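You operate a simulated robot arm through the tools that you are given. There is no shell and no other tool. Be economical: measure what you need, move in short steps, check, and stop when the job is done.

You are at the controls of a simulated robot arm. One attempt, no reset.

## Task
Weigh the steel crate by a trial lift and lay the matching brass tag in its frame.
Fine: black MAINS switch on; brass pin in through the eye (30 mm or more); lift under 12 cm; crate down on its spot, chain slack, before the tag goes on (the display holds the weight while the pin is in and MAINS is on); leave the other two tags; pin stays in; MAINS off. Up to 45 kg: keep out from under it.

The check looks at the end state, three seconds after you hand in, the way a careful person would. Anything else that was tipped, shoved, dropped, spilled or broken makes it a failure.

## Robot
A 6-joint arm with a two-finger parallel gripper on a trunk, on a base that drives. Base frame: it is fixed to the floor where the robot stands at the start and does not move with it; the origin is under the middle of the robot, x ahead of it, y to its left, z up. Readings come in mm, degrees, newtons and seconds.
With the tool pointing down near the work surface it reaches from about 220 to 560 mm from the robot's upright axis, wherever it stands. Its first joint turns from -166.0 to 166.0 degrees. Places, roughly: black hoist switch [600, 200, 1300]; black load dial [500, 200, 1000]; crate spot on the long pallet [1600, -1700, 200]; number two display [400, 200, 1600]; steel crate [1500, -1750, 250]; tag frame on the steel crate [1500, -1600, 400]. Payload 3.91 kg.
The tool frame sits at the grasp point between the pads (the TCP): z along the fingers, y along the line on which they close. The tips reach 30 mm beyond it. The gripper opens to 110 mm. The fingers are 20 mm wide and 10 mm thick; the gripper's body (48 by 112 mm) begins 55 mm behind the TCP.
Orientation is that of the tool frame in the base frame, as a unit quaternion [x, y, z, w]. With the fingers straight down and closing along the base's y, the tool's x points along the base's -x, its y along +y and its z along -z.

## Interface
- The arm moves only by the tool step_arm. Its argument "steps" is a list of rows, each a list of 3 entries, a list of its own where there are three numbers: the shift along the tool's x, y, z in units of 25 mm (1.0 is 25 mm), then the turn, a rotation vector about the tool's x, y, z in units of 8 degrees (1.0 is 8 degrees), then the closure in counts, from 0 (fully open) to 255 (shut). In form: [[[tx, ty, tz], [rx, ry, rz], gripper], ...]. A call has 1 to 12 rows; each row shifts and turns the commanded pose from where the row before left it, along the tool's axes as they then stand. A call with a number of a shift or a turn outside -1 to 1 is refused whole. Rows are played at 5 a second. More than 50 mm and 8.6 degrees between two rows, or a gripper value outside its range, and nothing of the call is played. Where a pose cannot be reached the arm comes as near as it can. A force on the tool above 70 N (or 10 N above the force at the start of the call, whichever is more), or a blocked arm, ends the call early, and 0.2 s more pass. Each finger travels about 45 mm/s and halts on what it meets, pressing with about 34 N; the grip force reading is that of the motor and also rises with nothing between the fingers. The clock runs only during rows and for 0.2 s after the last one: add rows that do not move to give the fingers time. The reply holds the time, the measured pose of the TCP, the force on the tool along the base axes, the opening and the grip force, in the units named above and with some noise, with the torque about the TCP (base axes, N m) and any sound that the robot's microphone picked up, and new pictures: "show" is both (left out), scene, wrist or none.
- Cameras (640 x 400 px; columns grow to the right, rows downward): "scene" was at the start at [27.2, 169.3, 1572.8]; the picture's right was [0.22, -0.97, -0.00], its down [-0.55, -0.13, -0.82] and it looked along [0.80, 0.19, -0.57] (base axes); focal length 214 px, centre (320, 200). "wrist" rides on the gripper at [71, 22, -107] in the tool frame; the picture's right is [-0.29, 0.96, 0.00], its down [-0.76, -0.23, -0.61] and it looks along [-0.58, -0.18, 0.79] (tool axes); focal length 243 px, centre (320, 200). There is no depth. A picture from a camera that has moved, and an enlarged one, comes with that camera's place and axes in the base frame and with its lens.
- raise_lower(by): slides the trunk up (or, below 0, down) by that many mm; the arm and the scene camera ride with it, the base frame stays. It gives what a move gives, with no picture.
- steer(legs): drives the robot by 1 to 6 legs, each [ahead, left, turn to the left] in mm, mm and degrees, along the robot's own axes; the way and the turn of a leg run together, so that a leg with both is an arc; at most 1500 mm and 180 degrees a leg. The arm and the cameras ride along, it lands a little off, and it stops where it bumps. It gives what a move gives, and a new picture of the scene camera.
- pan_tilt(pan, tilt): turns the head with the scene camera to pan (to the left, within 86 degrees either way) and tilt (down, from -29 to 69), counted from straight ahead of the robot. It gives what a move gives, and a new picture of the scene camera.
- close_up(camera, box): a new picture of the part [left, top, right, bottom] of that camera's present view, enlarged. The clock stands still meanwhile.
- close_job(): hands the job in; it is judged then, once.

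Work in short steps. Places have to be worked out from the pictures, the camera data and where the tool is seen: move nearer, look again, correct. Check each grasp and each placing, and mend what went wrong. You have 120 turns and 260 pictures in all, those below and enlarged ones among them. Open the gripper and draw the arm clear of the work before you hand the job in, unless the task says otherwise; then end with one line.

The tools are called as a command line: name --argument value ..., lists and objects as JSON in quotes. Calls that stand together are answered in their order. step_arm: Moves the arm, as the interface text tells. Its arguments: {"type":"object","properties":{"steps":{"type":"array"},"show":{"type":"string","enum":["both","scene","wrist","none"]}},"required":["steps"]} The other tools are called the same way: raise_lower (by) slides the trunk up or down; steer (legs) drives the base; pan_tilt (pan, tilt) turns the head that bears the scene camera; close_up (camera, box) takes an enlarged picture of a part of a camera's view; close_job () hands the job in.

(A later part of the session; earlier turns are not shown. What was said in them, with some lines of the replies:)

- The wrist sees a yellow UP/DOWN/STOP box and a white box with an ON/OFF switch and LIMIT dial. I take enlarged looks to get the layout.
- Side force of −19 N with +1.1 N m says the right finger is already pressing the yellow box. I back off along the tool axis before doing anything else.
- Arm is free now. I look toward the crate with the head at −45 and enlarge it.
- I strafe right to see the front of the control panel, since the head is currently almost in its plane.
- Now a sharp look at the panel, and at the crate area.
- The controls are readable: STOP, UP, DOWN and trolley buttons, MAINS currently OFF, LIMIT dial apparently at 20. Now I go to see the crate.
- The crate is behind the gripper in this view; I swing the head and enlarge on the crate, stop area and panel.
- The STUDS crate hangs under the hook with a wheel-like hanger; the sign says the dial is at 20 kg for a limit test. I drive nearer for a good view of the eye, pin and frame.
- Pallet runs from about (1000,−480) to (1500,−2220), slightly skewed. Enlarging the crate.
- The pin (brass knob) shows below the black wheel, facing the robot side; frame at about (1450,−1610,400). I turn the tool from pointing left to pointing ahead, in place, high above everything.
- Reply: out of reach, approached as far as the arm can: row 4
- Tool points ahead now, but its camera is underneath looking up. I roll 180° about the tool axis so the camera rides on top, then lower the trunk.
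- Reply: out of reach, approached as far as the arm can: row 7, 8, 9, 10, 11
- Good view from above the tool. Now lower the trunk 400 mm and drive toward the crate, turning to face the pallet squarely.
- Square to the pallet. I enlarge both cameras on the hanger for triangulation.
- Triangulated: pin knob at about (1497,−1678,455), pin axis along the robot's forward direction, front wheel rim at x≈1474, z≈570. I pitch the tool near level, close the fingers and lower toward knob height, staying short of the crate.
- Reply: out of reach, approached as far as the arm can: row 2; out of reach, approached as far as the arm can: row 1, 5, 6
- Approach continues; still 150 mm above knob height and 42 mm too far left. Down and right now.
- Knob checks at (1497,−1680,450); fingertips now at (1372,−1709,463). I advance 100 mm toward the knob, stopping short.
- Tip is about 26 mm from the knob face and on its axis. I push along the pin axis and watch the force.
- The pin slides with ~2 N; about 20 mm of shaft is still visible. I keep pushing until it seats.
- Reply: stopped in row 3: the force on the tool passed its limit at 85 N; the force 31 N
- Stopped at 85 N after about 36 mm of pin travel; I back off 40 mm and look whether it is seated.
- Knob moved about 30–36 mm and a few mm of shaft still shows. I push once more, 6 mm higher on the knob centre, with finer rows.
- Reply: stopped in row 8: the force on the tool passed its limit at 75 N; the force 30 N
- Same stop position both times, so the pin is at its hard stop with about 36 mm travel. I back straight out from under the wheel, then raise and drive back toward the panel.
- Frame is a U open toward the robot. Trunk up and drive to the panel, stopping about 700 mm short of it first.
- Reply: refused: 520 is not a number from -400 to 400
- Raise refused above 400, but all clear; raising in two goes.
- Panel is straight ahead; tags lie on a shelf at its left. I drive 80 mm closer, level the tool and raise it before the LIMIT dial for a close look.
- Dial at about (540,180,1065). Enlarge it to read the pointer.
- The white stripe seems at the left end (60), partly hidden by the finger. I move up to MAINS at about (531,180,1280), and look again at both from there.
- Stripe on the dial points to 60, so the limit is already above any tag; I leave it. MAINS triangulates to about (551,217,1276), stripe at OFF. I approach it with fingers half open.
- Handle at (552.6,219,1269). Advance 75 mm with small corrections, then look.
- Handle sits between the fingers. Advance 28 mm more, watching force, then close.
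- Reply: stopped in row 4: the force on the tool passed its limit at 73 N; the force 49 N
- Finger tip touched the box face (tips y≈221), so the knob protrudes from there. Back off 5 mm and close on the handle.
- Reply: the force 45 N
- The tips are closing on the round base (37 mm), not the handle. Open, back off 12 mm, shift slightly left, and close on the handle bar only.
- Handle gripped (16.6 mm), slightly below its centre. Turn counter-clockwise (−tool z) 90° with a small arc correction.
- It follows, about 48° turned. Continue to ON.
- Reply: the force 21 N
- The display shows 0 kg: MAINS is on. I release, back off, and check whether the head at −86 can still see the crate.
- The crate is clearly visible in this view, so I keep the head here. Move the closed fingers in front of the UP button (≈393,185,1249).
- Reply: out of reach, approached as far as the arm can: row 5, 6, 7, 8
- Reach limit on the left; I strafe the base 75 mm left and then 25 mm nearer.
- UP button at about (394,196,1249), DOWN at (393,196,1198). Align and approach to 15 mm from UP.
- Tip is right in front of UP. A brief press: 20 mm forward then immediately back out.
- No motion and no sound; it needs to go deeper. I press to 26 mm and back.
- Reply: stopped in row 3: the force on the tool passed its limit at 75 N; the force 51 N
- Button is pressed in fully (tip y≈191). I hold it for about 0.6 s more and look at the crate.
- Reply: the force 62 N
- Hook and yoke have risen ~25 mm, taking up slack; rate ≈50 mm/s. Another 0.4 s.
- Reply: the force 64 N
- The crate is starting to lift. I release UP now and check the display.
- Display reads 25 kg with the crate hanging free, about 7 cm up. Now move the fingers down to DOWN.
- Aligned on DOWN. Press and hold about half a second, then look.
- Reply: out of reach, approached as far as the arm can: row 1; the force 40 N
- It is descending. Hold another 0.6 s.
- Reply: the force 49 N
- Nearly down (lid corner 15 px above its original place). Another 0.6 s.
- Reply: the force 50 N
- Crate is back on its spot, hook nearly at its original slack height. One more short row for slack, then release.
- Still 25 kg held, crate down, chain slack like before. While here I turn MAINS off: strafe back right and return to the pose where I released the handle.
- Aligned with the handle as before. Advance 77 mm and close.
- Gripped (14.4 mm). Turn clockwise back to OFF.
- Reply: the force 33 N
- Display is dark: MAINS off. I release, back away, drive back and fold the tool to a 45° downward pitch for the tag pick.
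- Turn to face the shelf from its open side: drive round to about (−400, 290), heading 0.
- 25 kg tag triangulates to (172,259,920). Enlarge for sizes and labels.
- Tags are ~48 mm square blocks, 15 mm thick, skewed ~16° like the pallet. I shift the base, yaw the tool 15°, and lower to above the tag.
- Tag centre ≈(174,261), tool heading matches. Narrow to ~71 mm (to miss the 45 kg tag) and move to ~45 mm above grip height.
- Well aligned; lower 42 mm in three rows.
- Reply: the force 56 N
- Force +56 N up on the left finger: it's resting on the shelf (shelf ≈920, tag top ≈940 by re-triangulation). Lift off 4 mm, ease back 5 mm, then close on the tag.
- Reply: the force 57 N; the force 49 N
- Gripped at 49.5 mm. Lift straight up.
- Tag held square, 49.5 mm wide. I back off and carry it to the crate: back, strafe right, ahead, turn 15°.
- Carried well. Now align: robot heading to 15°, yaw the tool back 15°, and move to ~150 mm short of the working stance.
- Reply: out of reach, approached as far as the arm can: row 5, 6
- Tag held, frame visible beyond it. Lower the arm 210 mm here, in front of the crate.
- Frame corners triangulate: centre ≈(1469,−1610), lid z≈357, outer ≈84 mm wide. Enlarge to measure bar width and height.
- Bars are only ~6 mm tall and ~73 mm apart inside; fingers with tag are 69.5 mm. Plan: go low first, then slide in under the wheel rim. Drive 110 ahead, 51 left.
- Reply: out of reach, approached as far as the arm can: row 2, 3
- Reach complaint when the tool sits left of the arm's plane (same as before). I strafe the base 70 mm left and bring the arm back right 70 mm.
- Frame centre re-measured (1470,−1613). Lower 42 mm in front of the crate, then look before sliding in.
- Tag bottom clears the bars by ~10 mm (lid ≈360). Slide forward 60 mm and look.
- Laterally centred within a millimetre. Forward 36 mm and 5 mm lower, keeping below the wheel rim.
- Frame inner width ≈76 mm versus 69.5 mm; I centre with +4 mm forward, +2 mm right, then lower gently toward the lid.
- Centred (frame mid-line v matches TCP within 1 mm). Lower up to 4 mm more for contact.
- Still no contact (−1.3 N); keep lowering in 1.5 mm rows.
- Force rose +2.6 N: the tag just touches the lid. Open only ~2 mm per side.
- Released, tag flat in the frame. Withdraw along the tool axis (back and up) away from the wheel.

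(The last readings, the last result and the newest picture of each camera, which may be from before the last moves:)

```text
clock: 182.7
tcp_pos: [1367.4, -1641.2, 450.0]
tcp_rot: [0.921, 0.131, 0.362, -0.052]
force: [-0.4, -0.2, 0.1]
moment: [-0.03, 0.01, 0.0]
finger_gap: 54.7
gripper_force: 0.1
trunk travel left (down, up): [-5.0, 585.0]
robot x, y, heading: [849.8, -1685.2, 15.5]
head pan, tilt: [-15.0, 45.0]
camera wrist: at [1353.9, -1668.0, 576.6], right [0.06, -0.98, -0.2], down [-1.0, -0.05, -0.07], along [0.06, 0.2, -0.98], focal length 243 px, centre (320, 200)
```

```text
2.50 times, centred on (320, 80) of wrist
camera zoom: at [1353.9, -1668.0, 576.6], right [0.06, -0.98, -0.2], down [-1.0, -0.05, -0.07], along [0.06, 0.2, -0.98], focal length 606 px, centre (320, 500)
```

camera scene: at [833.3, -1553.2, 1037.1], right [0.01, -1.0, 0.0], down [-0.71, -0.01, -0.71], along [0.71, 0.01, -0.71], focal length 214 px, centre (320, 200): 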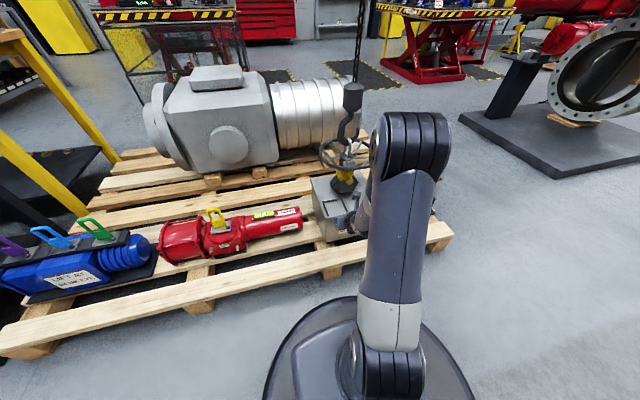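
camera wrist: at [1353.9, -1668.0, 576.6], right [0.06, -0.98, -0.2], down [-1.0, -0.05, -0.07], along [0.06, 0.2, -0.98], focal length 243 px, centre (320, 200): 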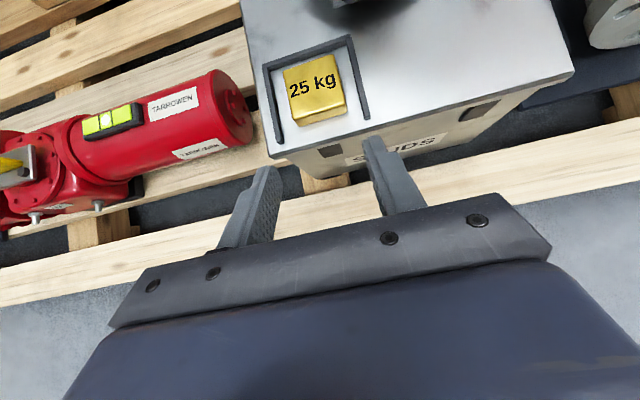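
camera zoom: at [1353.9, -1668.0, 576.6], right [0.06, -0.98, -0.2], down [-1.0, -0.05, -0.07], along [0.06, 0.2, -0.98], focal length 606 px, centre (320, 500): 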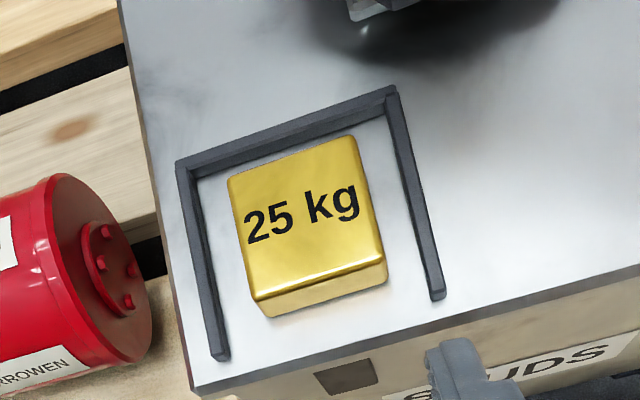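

Tag lies squarely inside the frame. I drive back, open the gripper, and inspect pin, chain and panel.

steer --legs '[[-350, 0, 0]]'

step_arm --steps '[[[0, 0, 0], [0, 0, 0], 0], [[0, 0, 0], [0, 0, 0], 0], [[0, 0, 0], [0, 0, 0], 0], [[0, 0, 0], [0, 0, 0], 0]]' --show "none"

pan_tilt --pan 0 --tilt 25

close_up --camera "scene" --box '[320, 100, 440, 220]'

pan_tilt --pan 70 --tilt 0

close_up --camera "scene" --box '[240, 130, 400, 290]'

```text
clock: 185.0
tcp_pos: [1028.3, -1736.9, 450.9]
tcp_rot: [0.922, 0.131, 0.361, -0.052]
force: [0.2, 0.0, 0.0]
moment: [-0.01, -0.02, -0.02]
finger_gap: 54.7
gripper_force: 0.0
trunk travel left (down, up): [-5.0, 585.0]
robot x, y, heading: [511.1, -1778.3, 15.5]
head pan, tilt: [-15.0, 45.0]
camera scene: at [493.2, -1647.7, 1037.1], right [0.01, -1.0, 0.0], down [-0.71, -0.01, -0.71], along [0.71, 0.01, -0.71], focal length 214 px, centre (320, 200)
```

scene: 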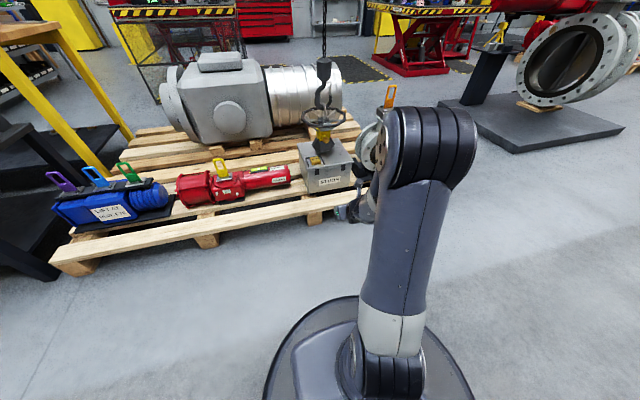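

```text
clock: 186.0
tcp_pos: [1028.5, -1736.6, 451.2]
tcp_rot: [0.921, 0.131, 0.363, -0.052]
force: [-0.2, -0.1, -0.5]
moment: [-0.01, 0.01, 0.01]
finger_gap: 110.1
gripper_force: 0.0
trunk travel left (down, up): [-5.0, 585.0]
robot x, y, heading: [509.0, -1780.1, 15.3]
head pan, tilt: [-15.0, 45.0]
```

```text
clock: 186.8
tcp_pos: [1028.7, -1736.5, 448.6]
tcp_rot: [0.921, 0.131, 0.362, -0.052]
force: [-0.1, 0.3, 0.0]
moment: [-0.01, 0.05, -0.01]
finger_gap: 110.0
gripper_force: 0.0
trunk travel left (down, up): [-5.0, 585.0]
robot x, y, heading: [507.9, -1780.6, 15.3]
head pan, tilt: [0.0, 25.0]
camera scene: at [500.7, -1623.8, 1067.6], right [0.27, -0.96, 0.0], down [-0.41, -0.11, -0.91], along [0.87, 0.24, -0.42], focal length 214 px, centre (320, 200)
```

scene: 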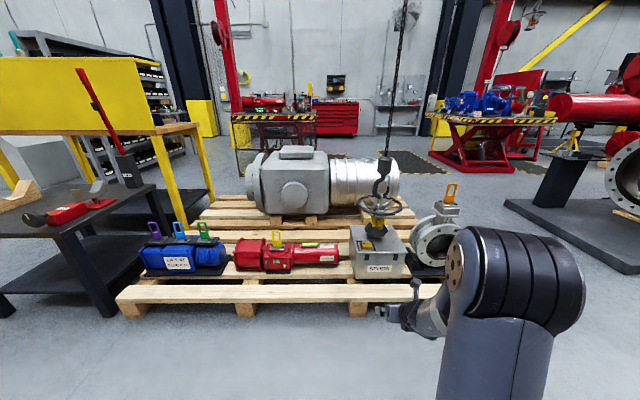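

```text
3.33 times, centred on (380, 160) of scene
camera zoom: at [500.7, -1623.8, 1067.6], right [0.27, -0.96, 0.0], down [-0.41, -0.11, -0.91], along [0.87, 0.24, -0.42], focal length 715 px, centre (120, 333)
```

zoom: 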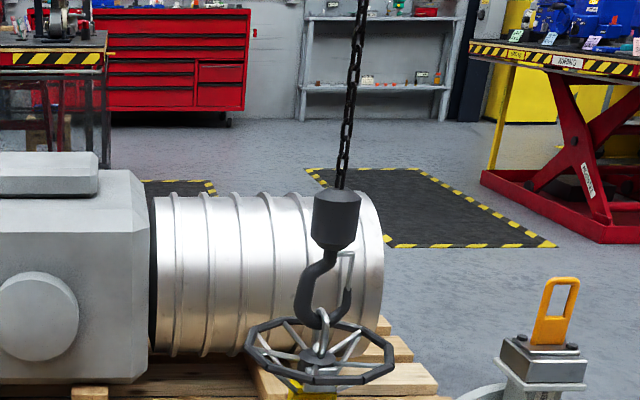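

```text
clock: 188.2
tcp_pos: [1028.6, -1737.8, 450.6]
tcp_rot: [0.921, 0.13, 0.362, -0.051]
force: [0.1, 0.0, 0.2]
moment: [0.02, 0.01, -0.02]
finger_gap: 110.1
gripper_force: 0.0
trunk travel left (down, up): [-5.0, 585.0]
robot x, y, heading: [509.5, -1779.1, 15.6]
head pan, tilt: [70.0, 0.0]
camera scene: at [419.0, -1558.6, 1108.0], right [1.0, -0.08, 0.0], down [0.0, 0.0, -1.0], along [0.08, 1.0, 0.0], focal length 214 px, centre (320, 200)
```

scene: 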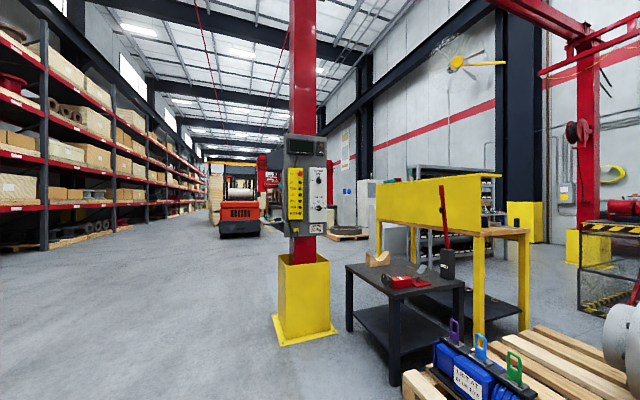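

```text
2.50 times, centred on (320, 210) of scene
camera zoom: at [419.0, -1558.6, 1108.0], right [1.0, -0.08, 0.0], down [0.0, 0.0, -1.0], along [0.08, 1.0, 0.0], focal length 536 px, centre (320, 175)
```

zoom: 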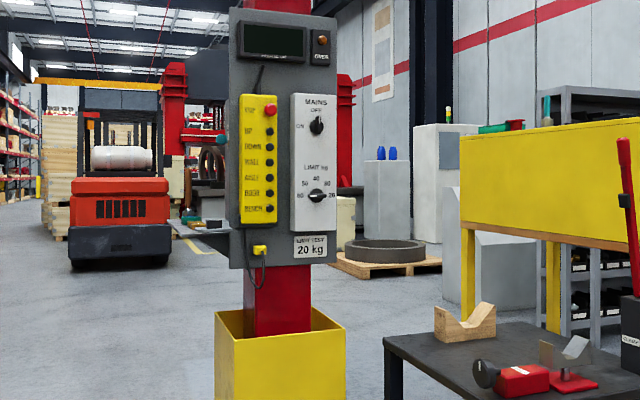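

Panel dark, MAINS at OFF. Last check of the pin and tag.

pan_tilt --pan 0 --tilt 35

close_up --camera "scene" --box '[330, 120, 430, 240]'

```text
clock: 189.6
tcp_pos: [1028.1, -1736.5, 450.6]
tcp_rot: [0.922, 0.131, 0.361, -0.052]
force: [-0.2, -0.2, 0.9]
moment: [0.01, -0.01, -0.01]
finger_gap: 110.0
gripper_force: 0.2
trunk travel left (down, up): [-5.0, 585.0]
robot x, y, heading: [509.1, -1778.9, 15.4]
head pan, tilt: [0.0, 35.0]
camera scene: at [496.7, -1624.8, 1051.9], right [0.27, -0.96, 0.0], down [-0.55, -0.15, -0.82], along [0.79, 0.22, -0.57], focal length 214 px, centre (320, 200)
```

scene: 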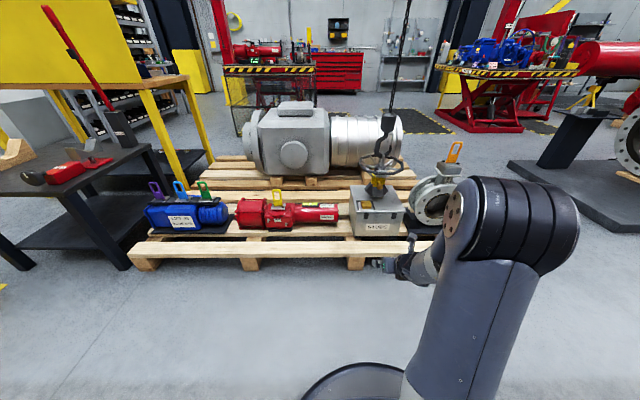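

```text
3.33 times, centred on (380, 180) of scene
camera zoom: at [496.7, -1624.8, 1051.9], right [0.27, -0.96, 0.0], down [-0.55, -0.15, -0.82], along [0.79, 0.22, -0.57], focal length 715 px, centre (120, 267)
```

zoom: 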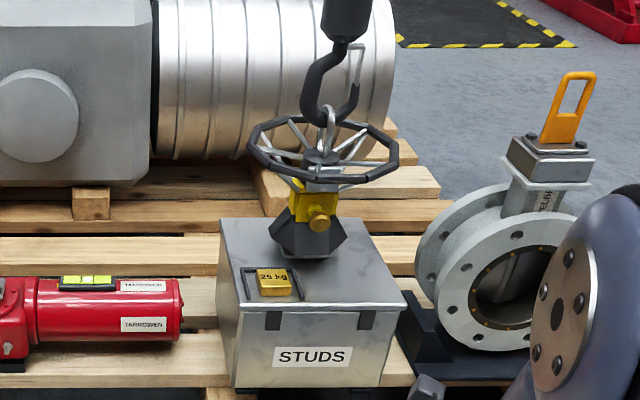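

Pin in, boss resting on the lid with the chain slack, tag in the frame, MAINS off, arm clear. Handing in.

close_job

```text
The job is handed in.
```

The steel crate read 25 kg on the trial lift, about 7 cm up by my estimate from the pictures. The 25 kg tag is in its frame, the crate is back on its spot with the chain slack, the pin is in to its stop (about 36 mm), and MAINS is off; I left the LIMIT dial at 60.
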